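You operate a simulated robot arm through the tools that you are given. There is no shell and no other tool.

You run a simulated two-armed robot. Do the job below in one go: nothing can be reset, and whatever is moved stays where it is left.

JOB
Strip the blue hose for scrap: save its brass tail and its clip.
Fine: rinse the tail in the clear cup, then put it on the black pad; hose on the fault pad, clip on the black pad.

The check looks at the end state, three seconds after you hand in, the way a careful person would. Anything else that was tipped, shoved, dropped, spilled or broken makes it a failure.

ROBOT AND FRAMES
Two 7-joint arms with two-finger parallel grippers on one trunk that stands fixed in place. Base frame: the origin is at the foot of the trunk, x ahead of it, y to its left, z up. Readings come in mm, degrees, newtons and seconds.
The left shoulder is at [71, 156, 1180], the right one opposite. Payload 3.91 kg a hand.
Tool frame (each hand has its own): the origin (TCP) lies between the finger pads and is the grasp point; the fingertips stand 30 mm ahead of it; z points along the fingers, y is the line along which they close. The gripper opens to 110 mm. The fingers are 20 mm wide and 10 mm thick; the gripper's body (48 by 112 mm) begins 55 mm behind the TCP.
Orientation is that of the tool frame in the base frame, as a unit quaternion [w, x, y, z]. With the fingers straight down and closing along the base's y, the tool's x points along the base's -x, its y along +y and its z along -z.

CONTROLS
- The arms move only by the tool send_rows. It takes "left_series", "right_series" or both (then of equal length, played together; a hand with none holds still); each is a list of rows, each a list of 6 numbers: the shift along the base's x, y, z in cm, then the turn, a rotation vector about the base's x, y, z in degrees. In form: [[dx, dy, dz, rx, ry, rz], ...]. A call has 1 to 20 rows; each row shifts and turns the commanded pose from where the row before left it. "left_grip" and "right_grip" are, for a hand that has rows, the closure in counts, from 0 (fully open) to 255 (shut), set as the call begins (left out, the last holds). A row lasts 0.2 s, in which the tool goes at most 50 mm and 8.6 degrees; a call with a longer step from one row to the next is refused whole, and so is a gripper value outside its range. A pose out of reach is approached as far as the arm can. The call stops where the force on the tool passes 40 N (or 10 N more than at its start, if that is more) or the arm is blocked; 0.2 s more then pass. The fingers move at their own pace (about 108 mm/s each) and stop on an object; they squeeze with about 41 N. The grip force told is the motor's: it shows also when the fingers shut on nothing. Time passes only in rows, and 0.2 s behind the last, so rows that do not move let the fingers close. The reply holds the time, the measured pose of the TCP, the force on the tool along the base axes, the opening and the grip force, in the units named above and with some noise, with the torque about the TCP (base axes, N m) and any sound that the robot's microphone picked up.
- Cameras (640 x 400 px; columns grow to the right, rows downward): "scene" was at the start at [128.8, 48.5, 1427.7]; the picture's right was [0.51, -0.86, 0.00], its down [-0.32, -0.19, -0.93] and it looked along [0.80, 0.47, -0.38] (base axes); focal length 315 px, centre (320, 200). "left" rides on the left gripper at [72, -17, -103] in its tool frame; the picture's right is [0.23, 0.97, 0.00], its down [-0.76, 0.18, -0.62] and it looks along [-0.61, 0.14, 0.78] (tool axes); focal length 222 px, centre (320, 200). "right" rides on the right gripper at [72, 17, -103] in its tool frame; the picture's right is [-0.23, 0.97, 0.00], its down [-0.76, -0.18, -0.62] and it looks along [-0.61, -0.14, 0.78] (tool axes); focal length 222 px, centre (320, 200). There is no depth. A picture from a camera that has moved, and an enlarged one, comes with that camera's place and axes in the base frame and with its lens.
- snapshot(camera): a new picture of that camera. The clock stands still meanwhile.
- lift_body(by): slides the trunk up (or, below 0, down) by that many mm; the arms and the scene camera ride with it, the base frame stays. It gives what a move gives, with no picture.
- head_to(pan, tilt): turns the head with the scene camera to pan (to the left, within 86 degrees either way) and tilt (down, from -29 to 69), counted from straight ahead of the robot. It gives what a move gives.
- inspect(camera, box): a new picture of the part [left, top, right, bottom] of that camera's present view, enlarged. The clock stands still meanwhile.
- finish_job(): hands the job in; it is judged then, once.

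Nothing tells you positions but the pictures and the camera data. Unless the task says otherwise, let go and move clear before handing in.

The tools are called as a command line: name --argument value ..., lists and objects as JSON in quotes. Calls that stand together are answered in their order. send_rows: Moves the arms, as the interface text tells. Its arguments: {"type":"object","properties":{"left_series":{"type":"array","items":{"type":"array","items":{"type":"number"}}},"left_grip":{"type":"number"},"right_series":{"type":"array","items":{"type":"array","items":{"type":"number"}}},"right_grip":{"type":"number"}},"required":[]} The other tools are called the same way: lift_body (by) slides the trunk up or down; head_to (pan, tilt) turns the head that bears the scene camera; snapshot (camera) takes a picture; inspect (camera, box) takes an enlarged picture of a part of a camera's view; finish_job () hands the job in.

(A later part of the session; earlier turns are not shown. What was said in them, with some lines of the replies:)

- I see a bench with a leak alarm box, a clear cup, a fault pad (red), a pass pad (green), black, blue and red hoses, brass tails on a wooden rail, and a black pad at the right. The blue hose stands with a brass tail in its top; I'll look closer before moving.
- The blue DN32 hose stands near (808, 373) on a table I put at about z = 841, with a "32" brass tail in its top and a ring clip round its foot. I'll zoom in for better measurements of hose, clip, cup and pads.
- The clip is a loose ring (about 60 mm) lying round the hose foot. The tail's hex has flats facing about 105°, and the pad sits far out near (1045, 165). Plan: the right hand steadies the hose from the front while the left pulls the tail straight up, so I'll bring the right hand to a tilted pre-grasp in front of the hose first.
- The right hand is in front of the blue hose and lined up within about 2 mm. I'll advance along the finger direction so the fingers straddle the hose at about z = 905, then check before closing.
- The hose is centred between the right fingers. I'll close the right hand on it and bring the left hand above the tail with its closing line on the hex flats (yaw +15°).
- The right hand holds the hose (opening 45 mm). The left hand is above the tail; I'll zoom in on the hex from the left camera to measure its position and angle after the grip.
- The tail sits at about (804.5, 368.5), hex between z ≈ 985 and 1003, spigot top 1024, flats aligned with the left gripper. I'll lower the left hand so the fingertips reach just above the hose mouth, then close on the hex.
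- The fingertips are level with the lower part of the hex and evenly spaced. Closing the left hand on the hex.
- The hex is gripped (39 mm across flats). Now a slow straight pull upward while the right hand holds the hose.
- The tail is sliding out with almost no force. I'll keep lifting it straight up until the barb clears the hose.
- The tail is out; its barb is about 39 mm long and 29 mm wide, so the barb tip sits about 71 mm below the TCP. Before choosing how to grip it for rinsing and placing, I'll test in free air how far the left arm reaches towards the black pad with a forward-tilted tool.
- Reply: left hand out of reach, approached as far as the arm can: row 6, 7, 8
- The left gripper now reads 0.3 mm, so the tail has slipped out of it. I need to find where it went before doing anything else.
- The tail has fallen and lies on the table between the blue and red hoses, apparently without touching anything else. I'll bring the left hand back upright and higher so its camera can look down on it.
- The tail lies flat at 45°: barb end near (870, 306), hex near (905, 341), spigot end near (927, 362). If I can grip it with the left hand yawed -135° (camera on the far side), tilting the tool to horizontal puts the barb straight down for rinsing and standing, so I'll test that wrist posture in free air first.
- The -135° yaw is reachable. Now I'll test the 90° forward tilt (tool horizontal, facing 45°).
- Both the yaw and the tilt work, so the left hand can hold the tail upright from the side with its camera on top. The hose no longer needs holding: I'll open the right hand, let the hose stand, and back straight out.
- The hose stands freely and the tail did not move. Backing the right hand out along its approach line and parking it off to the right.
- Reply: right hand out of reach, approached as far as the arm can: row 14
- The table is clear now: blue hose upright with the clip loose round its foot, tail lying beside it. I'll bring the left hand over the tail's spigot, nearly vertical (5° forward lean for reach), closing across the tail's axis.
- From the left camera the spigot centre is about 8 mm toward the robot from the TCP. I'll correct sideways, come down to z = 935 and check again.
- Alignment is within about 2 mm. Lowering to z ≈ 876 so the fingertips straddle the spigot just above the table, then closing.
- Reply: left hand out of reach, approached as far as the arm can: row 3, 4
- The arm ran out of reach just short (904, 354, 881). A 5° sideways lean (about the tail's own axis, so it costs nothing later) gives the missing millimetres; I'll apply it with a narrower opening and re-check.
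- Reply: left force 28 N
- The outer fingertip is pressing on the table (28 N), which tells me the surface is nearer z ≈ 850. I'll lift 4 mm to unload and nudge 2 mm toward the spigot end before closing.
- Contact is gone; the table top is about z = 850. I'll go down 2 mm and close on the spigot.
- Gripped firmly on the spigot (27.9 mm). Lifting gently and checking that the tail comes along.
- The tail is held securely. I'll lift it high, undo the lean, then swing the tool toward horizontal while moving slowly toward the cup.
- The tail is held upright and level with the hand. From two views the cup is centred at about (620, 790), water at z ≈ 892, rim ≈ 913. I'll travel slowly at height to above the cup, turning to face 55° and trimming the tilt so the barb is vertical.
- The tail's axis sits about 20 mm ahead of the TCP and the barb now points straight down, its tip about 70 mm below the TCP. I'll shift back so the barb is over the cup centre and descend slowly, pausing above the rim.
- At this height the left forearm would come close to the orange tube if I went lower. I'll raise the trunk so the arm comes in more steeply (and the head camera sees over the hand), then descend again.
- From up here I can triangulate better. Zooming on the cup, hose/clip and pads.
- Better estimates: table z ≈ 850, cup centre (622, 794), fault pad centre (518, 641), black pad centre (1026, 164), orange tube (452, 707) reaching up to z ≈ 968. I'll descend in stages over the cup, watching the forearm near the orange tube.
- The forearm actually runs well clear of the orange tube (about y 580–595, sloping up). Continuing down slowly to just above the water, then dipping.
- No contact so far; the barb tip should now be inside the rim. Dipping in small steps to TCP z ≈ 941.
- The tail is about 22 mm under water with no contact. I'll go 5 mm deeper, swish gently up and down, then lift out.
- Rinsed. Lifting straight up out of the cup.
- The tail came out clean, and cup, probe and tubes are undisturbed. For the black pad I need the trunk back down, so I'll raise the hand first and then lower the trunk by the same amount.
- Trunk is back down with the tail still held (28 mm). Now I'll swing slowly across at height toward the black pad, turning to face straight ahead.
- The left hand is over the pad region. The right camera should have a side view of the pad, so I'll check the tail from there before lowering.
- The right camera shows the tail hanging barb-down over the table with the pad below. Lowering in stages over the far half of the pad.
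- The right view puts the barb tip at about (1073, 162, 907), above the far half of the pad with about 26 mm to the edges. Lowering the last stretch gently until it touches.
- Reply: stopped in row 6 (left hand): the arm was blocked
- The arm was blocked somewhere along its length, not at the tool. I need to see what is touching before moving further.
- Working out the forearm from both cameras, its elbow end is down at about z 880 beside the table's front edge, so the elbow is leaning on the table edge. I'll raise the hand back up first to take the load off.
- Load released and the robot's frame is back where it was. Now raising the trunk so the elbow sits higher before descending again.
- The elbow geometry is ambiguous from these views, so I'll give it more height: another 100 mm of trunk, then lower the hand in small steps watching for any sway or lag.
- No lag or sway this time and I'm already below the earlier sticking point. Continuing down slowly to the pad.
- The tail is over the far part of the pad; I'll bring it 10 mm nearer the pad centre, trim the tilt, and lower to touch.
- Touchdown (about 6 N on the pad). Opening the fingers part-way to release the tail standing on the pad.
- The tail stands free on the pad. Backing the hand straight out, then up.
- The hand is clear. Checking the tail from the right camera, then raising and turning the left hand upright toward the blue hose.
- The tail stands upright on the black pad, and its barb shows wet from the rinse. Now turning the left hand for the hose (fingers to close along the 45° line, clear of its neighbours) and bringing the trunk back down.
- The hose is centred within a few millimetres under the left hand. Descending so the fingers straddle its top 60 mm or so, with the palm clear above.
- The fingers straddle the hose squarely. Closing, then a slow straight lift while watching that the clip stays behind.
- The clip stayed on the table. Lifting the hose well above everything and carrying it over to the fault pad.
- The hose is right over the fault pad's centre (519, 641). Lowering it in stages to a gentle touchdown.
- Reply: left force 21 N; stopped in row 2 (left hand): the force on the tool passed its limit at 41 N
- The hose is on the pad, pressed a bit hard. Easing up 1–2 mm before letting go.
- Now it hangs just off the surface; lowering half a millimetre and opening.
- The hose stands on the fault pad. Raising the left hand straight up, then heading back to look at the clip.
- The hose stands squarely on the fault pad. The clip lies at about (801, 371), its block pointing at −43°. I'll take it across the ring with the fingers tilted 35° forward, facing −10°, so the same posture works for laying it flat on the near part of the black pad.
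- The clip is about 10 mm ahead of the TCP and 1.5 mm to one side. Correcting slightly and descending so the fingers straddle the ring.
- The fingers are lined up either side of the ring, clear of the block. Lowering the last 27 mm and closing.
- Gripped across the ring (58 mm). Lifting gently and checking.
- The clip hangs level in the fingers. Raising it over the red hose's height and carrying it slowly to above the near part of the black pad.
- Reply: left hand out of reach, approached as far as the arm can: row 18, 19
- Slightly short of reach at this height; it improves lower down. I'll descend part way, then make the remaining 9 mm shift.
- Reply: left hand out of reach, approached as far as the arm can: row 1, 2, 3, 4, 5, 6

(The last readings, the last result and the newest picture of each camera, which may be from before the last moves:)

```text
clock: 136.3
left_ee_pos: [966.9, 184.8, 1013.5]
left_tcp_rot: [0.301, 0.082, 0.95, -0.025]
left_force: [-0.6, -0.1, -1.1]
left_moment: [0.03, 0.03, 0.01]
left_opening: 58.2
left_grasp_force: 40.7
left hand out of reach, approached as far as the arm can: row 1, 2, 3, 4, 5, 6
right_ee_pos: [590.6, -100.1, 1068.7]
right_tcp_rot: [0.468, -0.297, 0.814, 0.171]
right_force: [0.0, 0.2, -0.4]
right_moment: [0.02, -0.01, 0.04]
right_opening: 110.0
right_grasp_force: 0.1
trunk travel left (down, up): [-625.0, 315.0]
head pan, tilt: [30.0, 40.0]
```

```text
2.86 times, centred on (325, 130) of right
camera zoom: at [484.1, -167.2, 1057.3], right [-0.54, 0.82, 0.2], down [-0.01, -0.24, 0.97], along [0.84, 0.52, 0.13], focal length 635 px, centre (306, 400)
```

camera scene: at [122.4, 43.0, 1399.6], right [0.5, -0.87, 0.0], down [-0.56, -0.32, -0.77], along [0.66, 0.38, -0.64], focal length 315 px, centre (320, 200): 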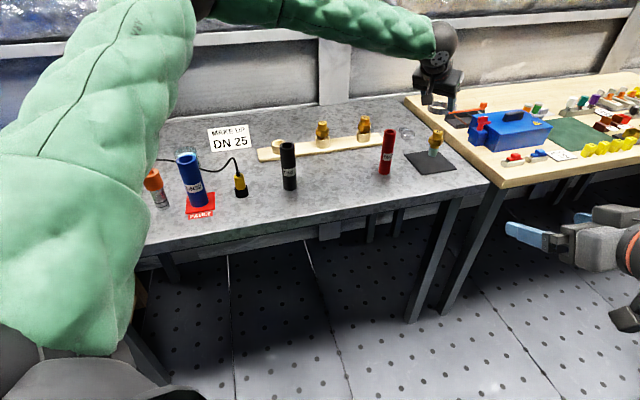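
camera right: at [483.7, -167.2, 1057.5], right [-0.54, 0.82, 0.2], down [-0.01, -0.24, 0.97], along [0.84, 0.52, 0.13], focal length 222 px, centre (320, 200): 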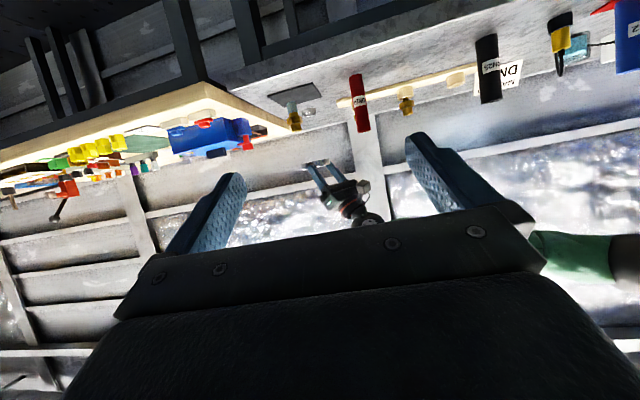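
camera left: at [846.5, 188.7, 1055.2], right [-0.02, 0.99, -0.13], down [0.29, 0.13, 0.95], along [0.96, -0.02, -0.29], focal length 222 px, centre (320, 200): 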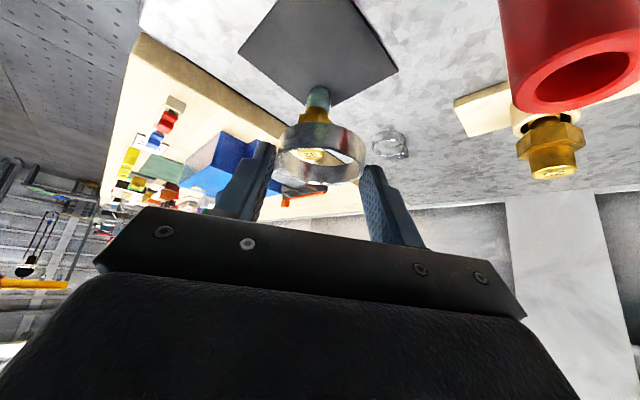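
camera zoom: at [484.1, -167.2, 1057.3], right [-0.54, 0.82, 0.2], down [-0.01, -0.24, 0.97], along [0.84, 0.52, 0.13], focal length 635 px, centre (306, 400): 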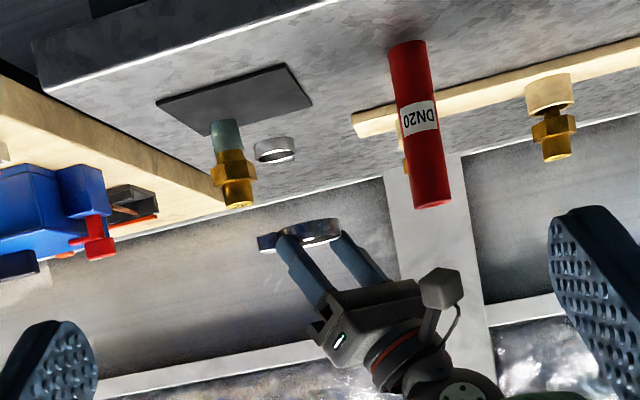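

Lowering makes the reach worse because the shoulder is too high for this posture. I'll raise both hands, lower the trunk by 240 mm so the shoulder is near working height, and then continue.

send_rows --left_series '[[0, 0, 1.5, 0, 0, 0], [0, 0, 2, 0, 0, 0], [0, 0, 2, 0, 0, 0], [0, 0, 2, 0, 0, 0], [0, 0, 2, 0, 0, 0], [0, 0, 2, 0, 0, 0], [0, 0, 2, 0, 0, 0], [0, 0, 2, 0, 0, 0], [0, 0, 2, 0, 0, 0], [0, 0, 2, 0, 0, 0], [0, 0, 2, 0, 0, 0]]' --right_series '[[0, 0, 1.5, 0, 0, 0], [0, 0, 2, 0, 0, 0], [0, 0, 2, 0, 0, 0], [0, 0, 2, 0, 0, 0], [0, 0, 2, 0, 0, 0], [0, 0, 2, 0, 0, 0], [0, 0, 2, 0, 0, 0], [0, 0, 2, 0, 0, 0], [0, 0, 2, 0, 0, 0], [0, 0, 2, 0, 0, 0], [0, 0, 2, 0, 0, 0]]'

snapshot --camera "scene"

```text
clock: 138.7
left_ee_pos: [966.4, 184.7, 1228.3]
left_tcp_rot: [0.3, 0.081, 0.95, -0.024]
left_force: [-0.3, 0.4, 0.2]
left_moment: [0.03, 0.0, 0.0]
left_opening: 58.4
left_grasp_force: 40.9
right_ee_pos: [589.0, -99.1, 1282.6]
right_tcp_rot: [0.47, -0.296, 0.814, 0.17]
right_force: [0.2, 0.4, 0.0]
right_moment: [-0.01, -0.01, 0.03]
right_opening: 110.1
right_grasp_force: 0.0
trunk travel left (down, up): [-625.0, 315.0]
head pan, tilt: [30.0, 40.0]
```

```text
taken
camera scene: at [122.4, 43.3, 1399.5], right [0.5, -0.87, 0.0], down [-0.56, -0.32, -0.77], along [0.66, 0.38, -0.64], focal length 315 px, centre (320, 200)
```

scene: 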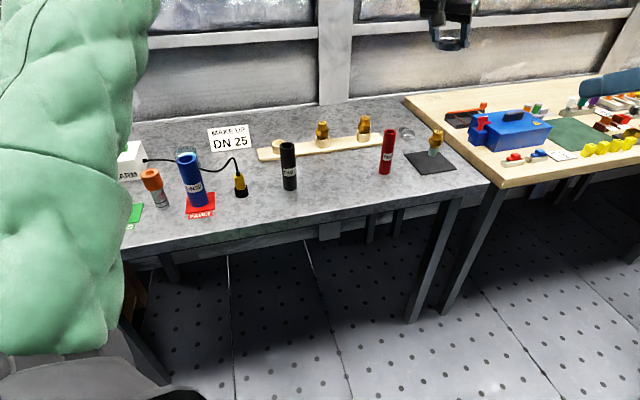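

lift_body --by -120

snapshot --camera "scene"

lift_body --by -110

snapshot --camera "scene"

```text
clock: 140.2
left_ee_pos: [966.3, 184.9, 1107.8]
left_tcp_rot: [0.3, 0.081, 0.95, -0.024]
left_force: [0.5, -0.3, -0.4]
left_moment: [-0.01, 0.01, 0.02]
left_opening: 58.2
left_grasp_force: 40.6
right_ee_pos: [590.7, -100.0, 1163.0]
right_tcp_rot: [0.469, -0.296, 0.815, 0.17]
right_force: [-0.2, -0.1, 0.1]
right_moment: [-0.01, -0.01, 0.03]
right_opening: 109.9
right_grasp_force: 0.0
trunk travel left (down, up): [-505.0, 435.0]
head pan, tilt: [30.0, 40.0]
```

```text
taken
camera scene: at [122.5, 43.0, 1279.7], right [0.5, -0.87, 0.0], down [-0.56, -0.32, -0.77], along [0.66, 0.38, -0.64], focal length 315 px, centre (320, 200)
```

scene: 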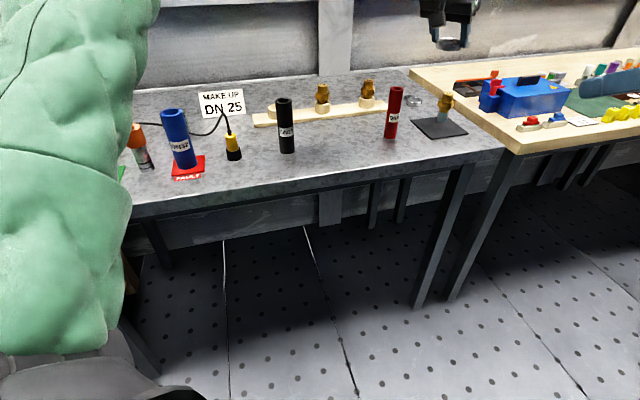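

```text
clock: 141.6
left_ee_pos: [966.0, 184.3, 998.6]
left_tcp_rot: [0.3, 0.082, 0.95, -0.025]
left_force: [0.3, -0.4, -0.6]
left_moment: [0.05, 0.05, -0.01]
left_opening: 58.3
left_grasp_force: 41.2
right_ee_pos: [589.5, -98.9, 1052.5]
right_tcp_rot: [0.47, -0.296, 0.814, 0.171]
right_force: [0.3, -0.3, 0.2]
right_moment: [0.02, 0.0, 0.01]
right_opening: 109.8
right_grasp_force: 0.1
trunk travel left (down, up): [-395.0, 545.0]
head pan, tilt: [30.0, 40.0]
```

```text
taken
camera scene: at [122.4, 43.1, 1169.7], right [0.5, -0.87, 0.0], down [-0.56, -0.32, -0.77], along [0.66, 0.38, -0.64], focal length 315 px, centre (320, 200)
```

scene: 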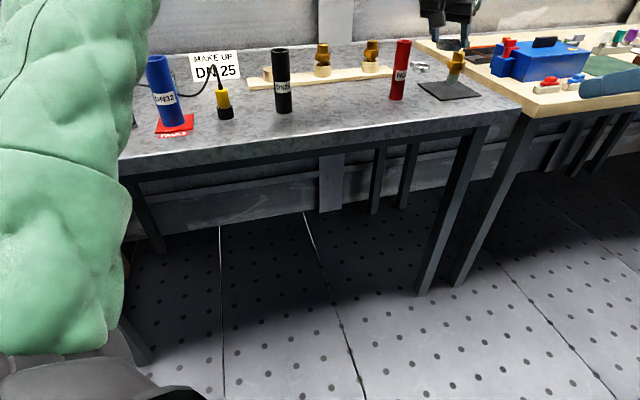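

Shoulder is now near working height. Shifting the clip over its spot on the pad, then checking from the side and head cameras.

send_rows --left_series '[[0.7, -0.6, 0, 0, 0, 0], [0.7, -0.6, 0, 0, 0, 0], [0.7, -0.6, 0, 0, 0, 0], [0, 0, 0, 0, 0, 0]]'

head_to --pan 15 --tilt 22

snapshot --camera "scene"

snapshot --camera "left"

snapshot --camera "right"

```text
clock: 142.6
left_ee_pos: [987.7, 166.0, 998.3]
left_tcp_rot: [0.301, 0.081, 0.95, -0.024]
left_force: [-0.4, 0.1, 0.8]
left_moment: [-0.01, 0.01, 0.02]
left_opening: 58.3
left_grasp_force: 41.0
right_ee_pos: [589.3, -99.2, 1053.1]
right_tcp_rot: [0.469, -0.296, 0.814, 0.172]
right_force: [0.1, -0.3, 0.0]
right_moment: [-0.04, -0.01, 0.01]
right_opening: 110.1
right_grasp_force: 0.0
trunk travel left (down, up): [-395.0, 545.0]
head pan, tilt: [30.0, 40.0]
```

```text
clock: 143.4
left_ee_pos: [987.9, 166.7, 998.7]
left_tcp_rot: [0.3, 0.082, 0.95, -0.024]
left_force: [-0.7, -0.2, 0.3]
left_moment: [0.01, 0.0, -0.03]
left_opening: 58.3
left_grasp_force: 40.8
right_ee_pos: [590.3, -98.7, 1053.7]
right_tcp_rot: [0.469, -0.297, 0.814, 0.172]
right_force: [0.2, -0.5, 0.5]
right_moment: [0.01, 0.04, -0.01]
right_opening: 110.1
right_grasp_force: 0.2
trunk travel left (down, up): [-395.0, 545.0]
head pan, tilt: [15.0, 22.0]
```

```text
taken
camera scene: at [138.8, 24.6, 1197.6], right [0.26, -0.97, 0.0], down [-0.36, -0.1, -0.93], along [0.9, 0.24, -0.38], focal length 315 px, centre (320, 200)
```

scene: 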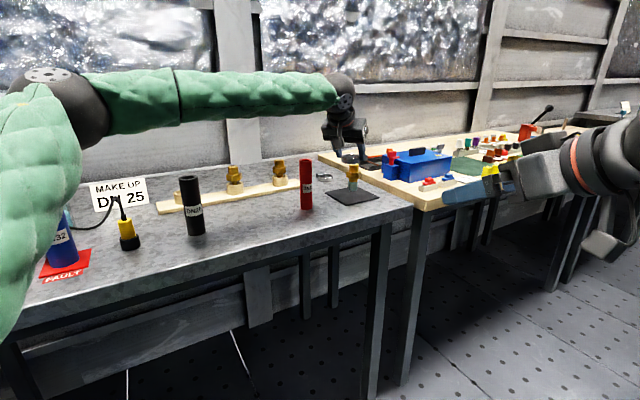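

```text
taken
camera left: at [868.2, 170.2, 1040.5], right [-0.02, 0.99, -0.13], down [0.29, 0.13, 0.95], along [0.96, -0.02, -0.29], focal length 222 px, centre (320, 200)
```

left: 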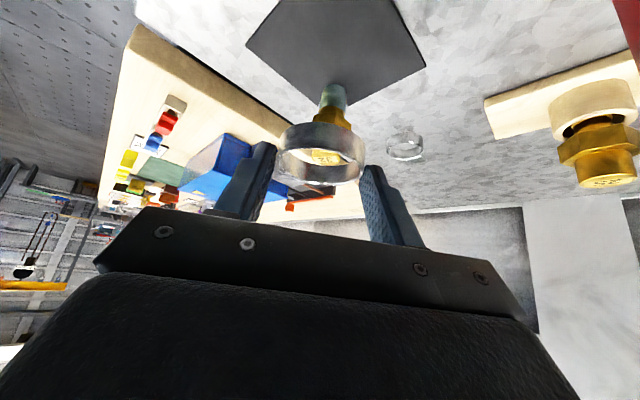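

```text
taken
camera right: at [484.4, -167.2, 1042.3], right [-0.54, 0.82, 0.2], down [-0.01, -0.24, 0.97], along [0.84, 0.52, 0.13], focal length 222 px, centre (320, 200)
```

right: 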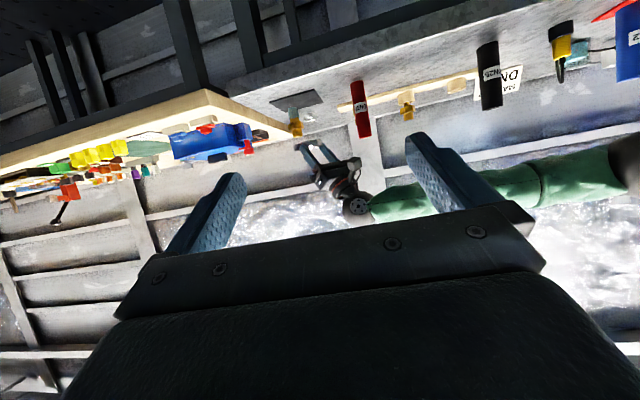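

Everything is lined up: the clip's ring centre is over about (1000, 164), tail clear ahead. Lowering in stages to the pad.

send_rows --left_series '[[0, 0, -1.5, 0, 0, 0], [0, 0, -1.8, 0, 0, 0], [0, 0, -1.8, 0, 0, 0], [0, 0, -1.8, 0, 0, 0], [0, 0, -1.5, 0, 0, 0], [0, 0, -1.2, 0, 0, 0]]'

inspect --camera "scene" --box '[290, 110, 410, 210]'

inspect --camera "right" --box '[240, 60, 400, 180]'

snapshot --camera "left"

```text
clock: 144.8
left_ee_pos: [987.0, 166.7, 900.9]
left_tcp_rot: [0.3, 0.08, 0.95, -0.024]
left_force: [-0.3, -0.8, -0.6]
left_moment: [-0.01, 0.01, -0.05]
left_opening: 58.2
left_grasp_force: 40.8
right_ee_pos: [590.4, -98.9, 1052.5]
right_tcp_rot: [0.468, -0.297, 0.814, 0.172]
right_force: [-0.5, -0.5, -0.1]
right_moment: [0.01, 0.02, -0.01]
right_opening: 109.8
right_grasp_force: 0.1
trunk travel left (down, up): [-395.0, 545.0]
head pan, tilt: [15.0, 22.0]
```

```text
4.00 times, centred on (350, 160) of scene
camera zoom: at [139.0, 24.6, 1197.7], right [0.26, -0.97, 0.0], down [-0.36, -0.1, -0.93], along [0.9, 0.24, -0.38], focal length 1259 px, centre (200, 360)
```

zoom: 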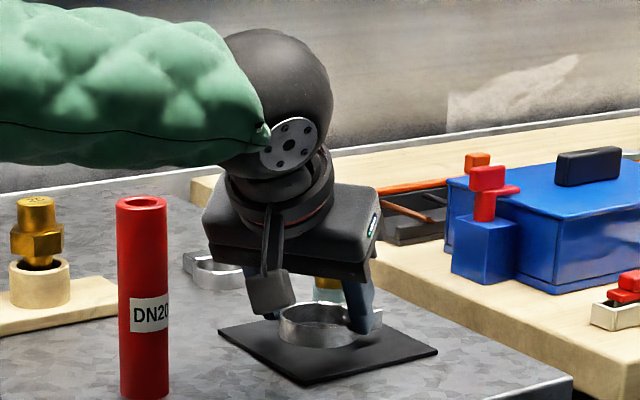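

```text
3.33 times, centred on (320, 120) of right
camera zoom: at [484.6, -167.1, 1042.2], right [-0.54, 0.82, 0.2], down [-0.01, -0.24, 0.97], along [0.84, 0.52, 0.13], focal length 740 px, centre (320, 467)
```

zoom: 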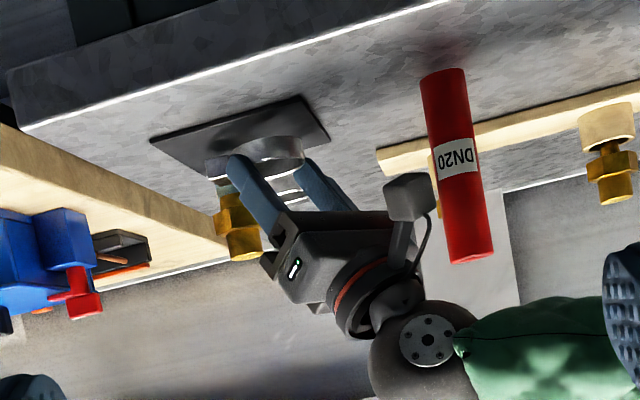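

```text
taken
camera left: at [867.7, 170.5, 943.8], right [-0.02, 0.99, -0.13], down [0.29, 0.13, 0.95], along [0.96, -0.02, -0.29], focal length 222 px, centre (320, 200)
```

left: 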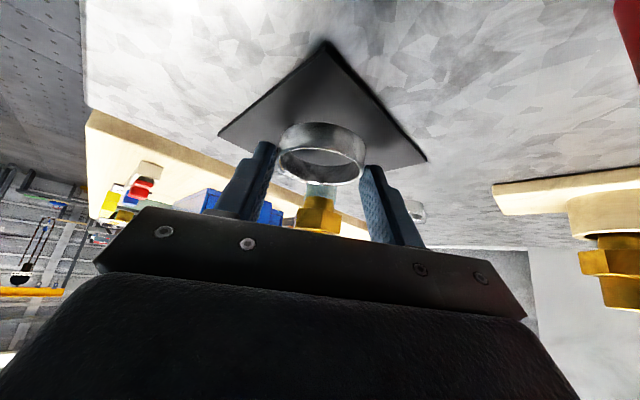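

send_rows --left_series '[[0, 0, -0.5, 0, 0, 0], [0, 0, -0.4, 0, 0, 0], [0, 0, -0.2, 0, 0, 0], [0, 0, 0, 0, 0, 0]]'

send_rows --left_series '[[0, 0, -0.15, 0, 0, 0], [0, 0, 0, 0, 0, 0]]'

```text
clock: 145.8
left_ee_pos: [987.8, 166.8, 891.1]
left_tcp_rot: [0.3, 0.082, 0.95, -0.024]
left_force: [0.6, 0.0, -0.2]
left_moment: [0.01, 0.04, -0.01]
left_opening: 58.3
left_grasp_force: 41.3
right_ee_pos: [591.1, -99.8, 1053.6]
right_tcp_rot: [0.469, -0.296, 0.815, 0.171]
right_force: [0.4, -0.9, -0.2]
right_moment: [-0.02, 0.02, 0.01]
right_opening: 110.1
right_grasp_force: 0.0
trunk travel left (down, up): [-395.0, 545.0]
head pan, tilt: [15.0, 22.0]
```

```text
clock: 146.4
left_ee_pos: [986.7, 166.4, 891.2]
left_tcp_rot: [0.301, 0.082, 0.95, -0.024]
left_force: [0.5, 0.9, -0.4]
left_moment: [0.01, 0.01, 0.02]
left_opening: 58.2
left_grasp_force: 41.5
right_ee_pos: [590.9, -99.5, 1052.4]
right_tcp_rot: [0.469, -0.296, 0.814, 0.172]
right_force: [0.3, -0.1, 0.5]
right_moment: [0.03, 0.01, 0.0]
right_opening: 109.9
right_grasp_force: 0.2
trunk travel left (down, up): [-395.0, 545.0]
head pan, tilt: [15.0, 22.0]
```

send_rows --left_series '[[0, 0, -0.15, 0, 0, 0], [0, 0, 0, 0, 0, 0]]'

send_rows --left_series '[[0, 0, -0.1, 0, 0, 0], [0, 0, 0, 0, 0, 0]]'

```text
clock: 147.1
left_ee_pos: [986.8, 166.9, 889.4]
left_tcp_rot: [0.302, 0.08, 0.95, -0.025]
left_force: [5.0, -0.1, 6.4]
left_moment: [-0.21, -0.28, 0.14]
left_opening: 58.1
left_grasp_force: 40.4
right_ee_pos: [588.8, -100.7, 1053.1]
right_tcp_rot: [0.469, -0.297, 0.814, 0.171]
right_force: [0.0, -0.3, -0.4]
right_moment: [0.02, -0.01, -0.01]
right_opening: 110.1
right_grasp_force: 0.0
trunk travel left (down, up): [-395.0, 545.0]
head pan, tilt: [15.0, 22.0]
```

```text
clock: 147.7
left_ee_pos: [987.4, 167.4, 888.3]
left_tcp_rot: [0.302, 0.081, 0.949, -0.025]
left_force: [10.0, 1.2, 16.1]
left_moment: [-0.28, -0.37, 0.23]
left_opening: 58.3
left_grasp_force: 41.5
right_ee_pos: [589.7, -99.6, 1054.4]
right_tcp_rot: [0.47, -0.296, 0.814, 0.171]
right_force: [0.3, 0.6, -0.4]
right_moment: [-0.02, 0.05, 0.0]
right_opening: 109.9
right_grasp_force: 0.0
trunk travel left (down, up): [-395.0, 545.0]
head pan, tilt: [15.0, 22.0]
```

Touching down (16 N). Easing off slightly, then opening.

send_rows --left_series '[[0, 0, 0.15, 0, 0, 0], [0, 0, 0, 0, 0, 0]]'

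```text
clock: 148.2
left_ee_pos: [986.4, 167.1, 889.9]
left_tcp_rot: [0.301, 0.082, 0.95, -0.024]
left_force: [8.9, 0.4, 13.0]
left_moment: [-0.36, -0.64, 0.3]
left_opening: 58.4
left_grasp_force: 41.4
right_ee_pos: [590.7, -99.1, 1052.5]
right_tcp_rot: [0.47, -0.296, 0.814, 0.171]
right_force: [0.3, -0.4, 0.3]
right_moment: [0.0, 0.01, -0.02]
right_opening: 110.3
right_grasp_force: 0.0
trunk travel left (down, up): [-395.0, 545.0]
head pan, tilt: [15.0, 22.0]
```

send_rows --left_series '[[0, 0, 0.15, 0, 0, 0], [0, 0, 0, 0, 0, 0]]'

inspect --camera "scene" --box '[330, 160, 410, 210]'

inspect --camera "right" --box '[260, 70, 360, 150]'

inspect --camera "left" --box '[240, 60, 400, 240]'

```text
clock: 148.8
left_ee_pos: [986.5, 166.6, 889.0]
left_tcp_rot: [0.299, 0.082, 0.95, -0.024]
left_force: [4.0, 0.5, 6.2]
left_moment: [-0.16, -0.32, 0.14]
left_opening: 58.0
left_grasp_force: 41.7
right_ee_pos: [589.9, -99.6, 1051.8]
right_tcp_rot: [0.469, -0.296, 0.814, 0.171]
right_force: [0.2, 0.3, 0.4]
right_moment: [0.02, -0.02, 0.0]
right_opening: 110.0
right_grasp_force: 0.0
trunk travel left (down, up): [-395.0, 545.0]
head pan, tilt: [15.0, 22.0]
```

```text
8.00 times, centred on (370, 185) of scene
camera zoom: at [138.5, 24.6, 1197.6], right [0.26, -0.97, 0.0], down [-0.36, -0.1, -0.93], along [0.9, 0.24, -0.38], focal length 2518 px, centre (-80, 320)
```

zoom: 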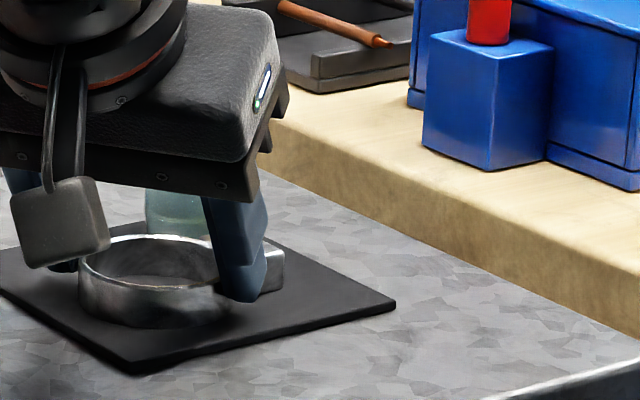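

```text
5.00 times, centred on (310, 110) of right
camera zoom: at [484.2, -167.1, 1042.2], right [-0.54, 0.82, 0.2], down [-0.01, -0.24, 0.97], along [0.84, 0.52, 0.13], focal length 1111 px, centre (370, 650)
```

zoom: 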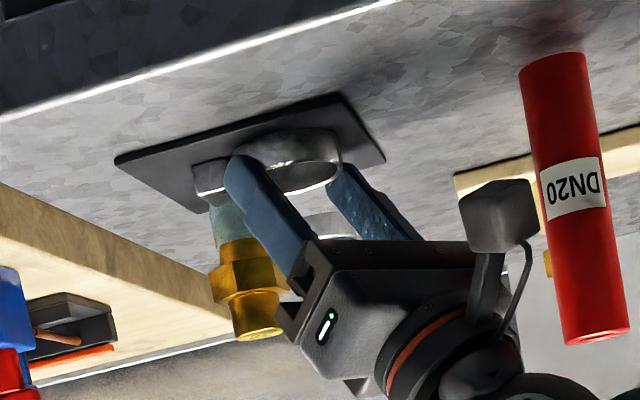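

```text
2.22 times, centred on (320, 150) of left
camera zoom: at [867.1, 170.4, 931.7], right [-0.02, 0.99, -0.13], down [0.29, 0.13, 0.95], along [0.96, -0.02, -0.29], focal length 494 px, centre (320, 311)
```

zoom: 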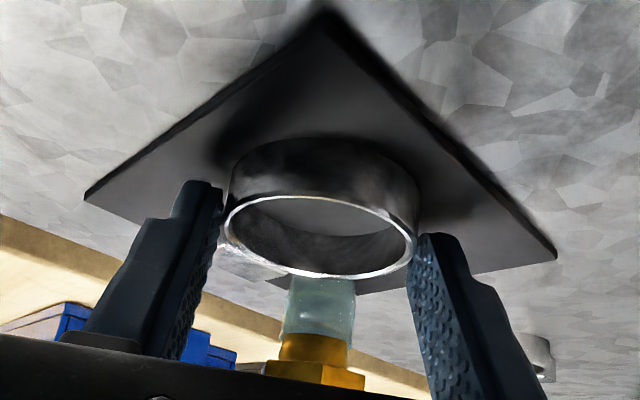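

send_rows --left_series '[[0, 0, 0.08, 0, 0, 0], [0, 0, 0, 0, 0, 0]]'

send_rows --left_series '[[0, 0, 0, 0, 0, 0], [0, 0, 0, 0, 0, 0], [0, 0, 0, 0, 0, 0]]' --left_grip 75

inspect --camera "scene" --box '[330, 160, 410, 210]'

inspect --camera "left" --box '[200, 60, 440, 240]'

```text
clock: 149.4
left_ee_pos: [987.6, 166.7, 890.0]
left_tcp_rot: [0.301, 0.081, 0.95, -0.024]
left_force: [-0.7, 0.0, 0.1]
left_moment: [0.03, 0.02, -0.01]
left_opening: 58.0
left_grasp_force: 41.3
right_ee_pos: [591.1, -99.9, 1053.3]
right_tcp_rot: [0.469, -0.296, 0.814, 0.172]
right_force: [-0.3, 0.5, -0.4]
right_moment: [0.03, 0.02, 0.02]
right_opening: 109.8
right_grasp_force: 0.0
trunk travel left (down, up): [-395.0, 545.0]
head pan, tilt: [15.0, 22.0]
```

```text
clock: 150.2
left_ee_pos: [988.0, 166.7, 890.9]
left_tcp_rot: [0.301, 0.082, 0.95, -0.024]
left_force: [-0.4, 0.2, -0.3]
left_moment: [0.03, 0.0, -0.02]
left_opening: 78.0
left_grasp_force: 0.1
right_ee_pos: [590.0, -100.0, 1053.3]
right_tcp_rot: [0.468, -0.296, 0.815, 0.171]
right_force: [0.3, -0.1, 0.3]
right_moment: [0.02, 0.01, -0.01]
right_opening: 109.9
right_grasp_force: 0.1
trunk travel left (down, up): [-395.0, 545.0]
head pan, tilt: [15.0, 22.0]
```

```text
8.00 times, centred on (370, 185) of scene
camera zoom: at [138.8, 24.5, 1197.7], right [0.26, -0.97, 0.0], down [-0.36, -0.1, -0.93], along [0.9, 0.24, -0.38], focal length 2518 px, centre (-80, 320)
```

zoom: 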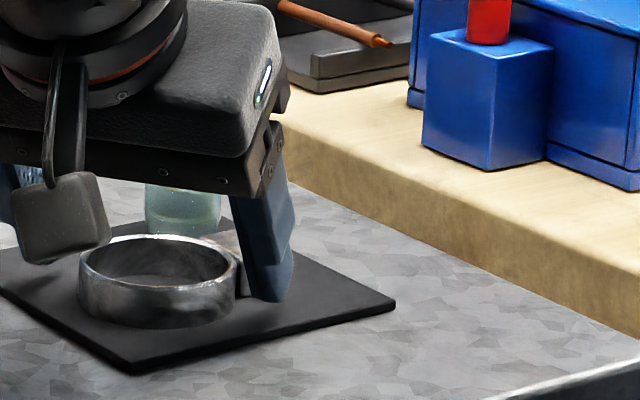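

```text
2.22 times, centred on (320, 150) of left
camera zoom: at [867.5, 170.2, 933.1], right [-0.02, 0.99, -0.13], down [0.29, 0.13, 0.95], along [0.96, -0.02, -0.29], focal length 494 px, centre (320, 311)
```

zoom: 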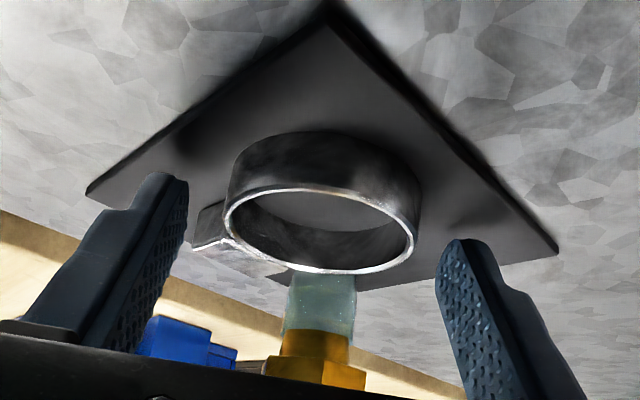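

The clip lies flat on the pad with the tail standing behind it. Lifting the open hand straight up and backing away.

send_rows --left_series '[[0, 0, 1.0, 0, 0, 0], [0, 0, 1.5, 0, 0, 0], [0, 0, 2, 0, 0, 0], [0, 0, 2.5, 0, 0, 0], [0, 0, 3, 0, 0, 0], [0, 0, 3, 0, 0, 0], [0, 0, 3, 0, 0, 0], [-1, 0.5, 3, 0, 0, 0], [-2, 1.5, 3, 0, 0, 0], [-3, 2.5, 2, 0, 0, 0], [-3, 2.5, 1, 0, 0, 0], [-3, 2.5, 0, 0, 0, 0], [-3, 2.5, 0, 0, 0, 0]]'

lift_body --by 230

head_to --pan 30 --tilt 32

snapshot --camera "scene"

inspect --camera "scene" --box '[330, 120, 490, 240]'

```text
clock: 153.1
left_ee_pos: [837.3, 287.1, 1140.9]
left_tcp_rot: [0.3, 0.081, 0.95, -0.025]
left_force: [-0.2, -0.6, -0.5]
left_moment: [0.02, -0.02, -0.01]
left_opening: 77.5
left_grasp_force: 0.2
right_ee_pos: [588.6, -99.7, 1053.9]
right_tcp_rot: [0.47, -0.296, 0.814, 0.171]
right_force: [-0.4, 0.9, -0.3]
right_moment: [-0.03, 0.02, 0.02]
right_opening: 109.9
right_grasp_force: 0.2
trunk travel left (down, up): [-395.0, 545.0]
head pan, tilt: [15.0, 22.0]
```

```text
clock: 155.5
left_ee_pos: [838.5, 287.0, 1369.8]
left_tcp_rot: [0.301, 0.082, 0.95, -0.024]
left_force: [0.2, -0.1, 0.7]
left_moment: [0.01, 0.0, -0.02]
left_opening: 77.5
left_grasp_force: 0.0
right_ee_pos: [590.3, -99.7, 1282.5]
right_tcp_rot: [0.469, -0.296, 0.814, 0.171]
right_force: [-0.2, -0.8, 0.3]
right_moment: [0.01, -0.02, -0.02]
right_opening: 110.1
right_grasp_force: 0.0
trunk travel left (down, up): [-625.0, 315.0]
head pan, tilt: [15.0, 22.0]
```

```text
clock: 156.2
left_ee_pos: [838.1, 288.1, 1371.1]
left_tcp_rot: [0.301, 0.082, 0.95, -0.024]
left_force: [-0.6, -0.1, 0.3]
left_moment: [0.01, 0.03, 0.0]
left_opening: 77.9
left_grasp_force: 0.2
right_ee_pos: [589.3, -100.2, 1283.2]
right_tcp_rot: [0.468, -0.296, 0.815, 0.171]
right_force: [0.2, -0.3, 0.5]
right_moment: [0.0, 0.0, -0.03]
right_opening: 110.1
right_grasp_force: 0.0
trunk travel left (down, up): [-625.0, 315.0]
head pan, tilt: [30.0, 32.0]
```

```text
taken
camera scene: at [126.7, 45.3, 1411.8], right [0.5, -0.87, 0.0], down [-0.46, -0.26, -0.85], along [0.73, 0.42, -0.53], focal length 315 px, centre (320, 200)
```

scene: 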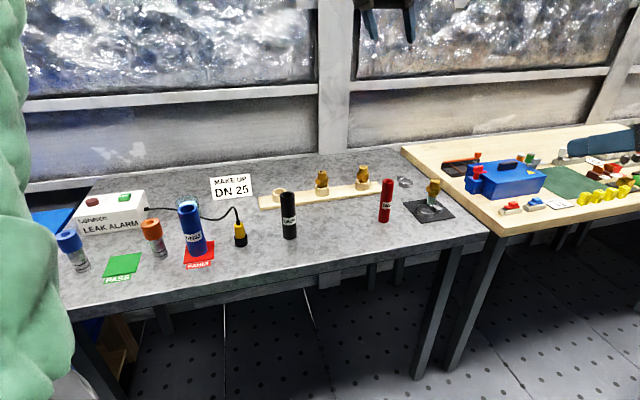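

```text
3.33 times, centred on (410, 180) of scene
camera zoom: at [126.7, 45.3, 1411.8], right [0.5, -0.87, 0.0], down [-0.46, -0.26, -0.85], along [0.73, 0.42, -0.53], focal length 1049 px, centre (20, 267)
```

zoom: 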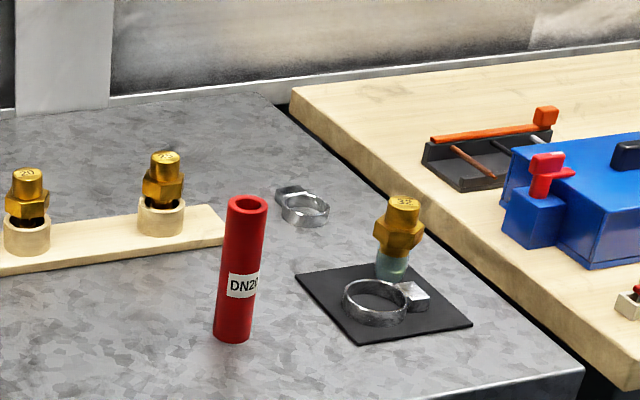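

inspect --camera "scene" --box '[396, 170, 466, 230]'

inspect --camera "scene" --box '[50, 170, 260, 290]'

inspect --camera "scene" --box '[250, 160, 400, 250]'

```text
6.67 times, centred on (431, 200) of scene
camera zoom: at [126.7, 45.3, 1411.8], right [0.5, -0.87, 0.0], down [-0.46, -0.26, -0.85], along [0.73, 0.42, -0.53], focal length 2098 px, centre (-420, 200)
```

zoom: 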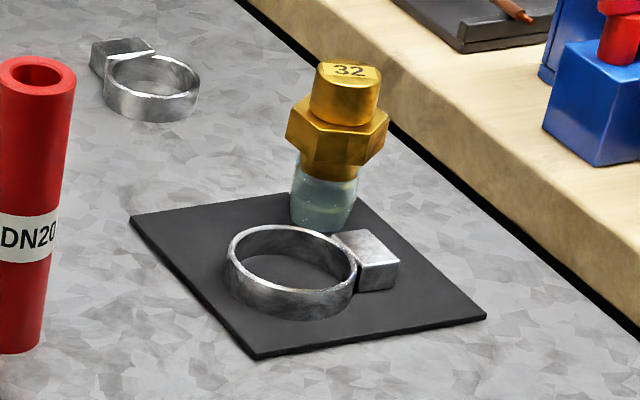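

```text
3.05 times, centred on (155, 230) of scene
camera zoom: at [126.7, 45.3, 1411.8], right [0.5, -0.87, 0.0], down [-0.46, -0.26, -0.85], along [0.73, 0.42, -0.53], focal length 959 px, centre (823, 109)
```

zoom: 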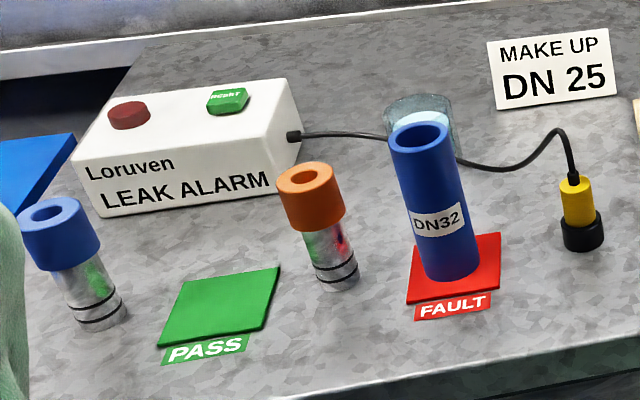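

```text
4.27 times, centred on (325, 205) of scene
camera zoom: at [126.7, 45.3, 1411.8], right [0.5, -0.87, 0.0], down [-0.46, -0.26, -0.85], along [0.73, 0.42, -0.53], focal length 1343 px, centre (299, 179)
```

zoom: 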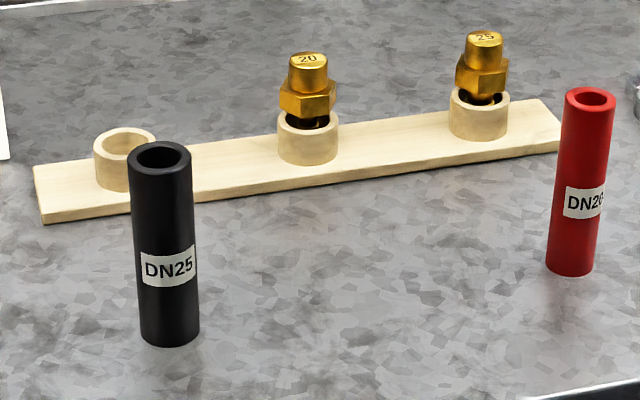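

The tail (barb wet from the rinse) and the clip are both fully on the black pad, the empty blue hose stands on the fault pad, and everything else looks as it did at the start. Both hands are open and clear, so I'm handing in.

finish_job

```text
The job is handed in.
```

The blue hose is stripped and everything is where you asked, going by the last pictures. I don't have the check's verdict.

- **Tail:** I pulled it from the hose and dipped the barb about 25 mm under water in the clear cup. It now stands upright on the black pad. The brass above the barb was not rinsed.
- **Clip:** it came off the foot of the hose and lies flat on the black pad in front of the tail.
- **Hose:** it stands empty on the red fault pad.

**Two mishaps:**
- **Dropped tail:** the tail slipped from the left gripper once before rinsing. It fell on the table between the blue and red hoses, and I picked it up from there. It didn't appear to hit anything.
- **Elbow on the table:** the left elbow pressed against the table's front edge once, and I backed it off.

In the last pictures, everything else looks as it was at the start: the other hoses, the other brass tails, the cup, the alarm and its probe, and the tubes. Both hands are open and clear.
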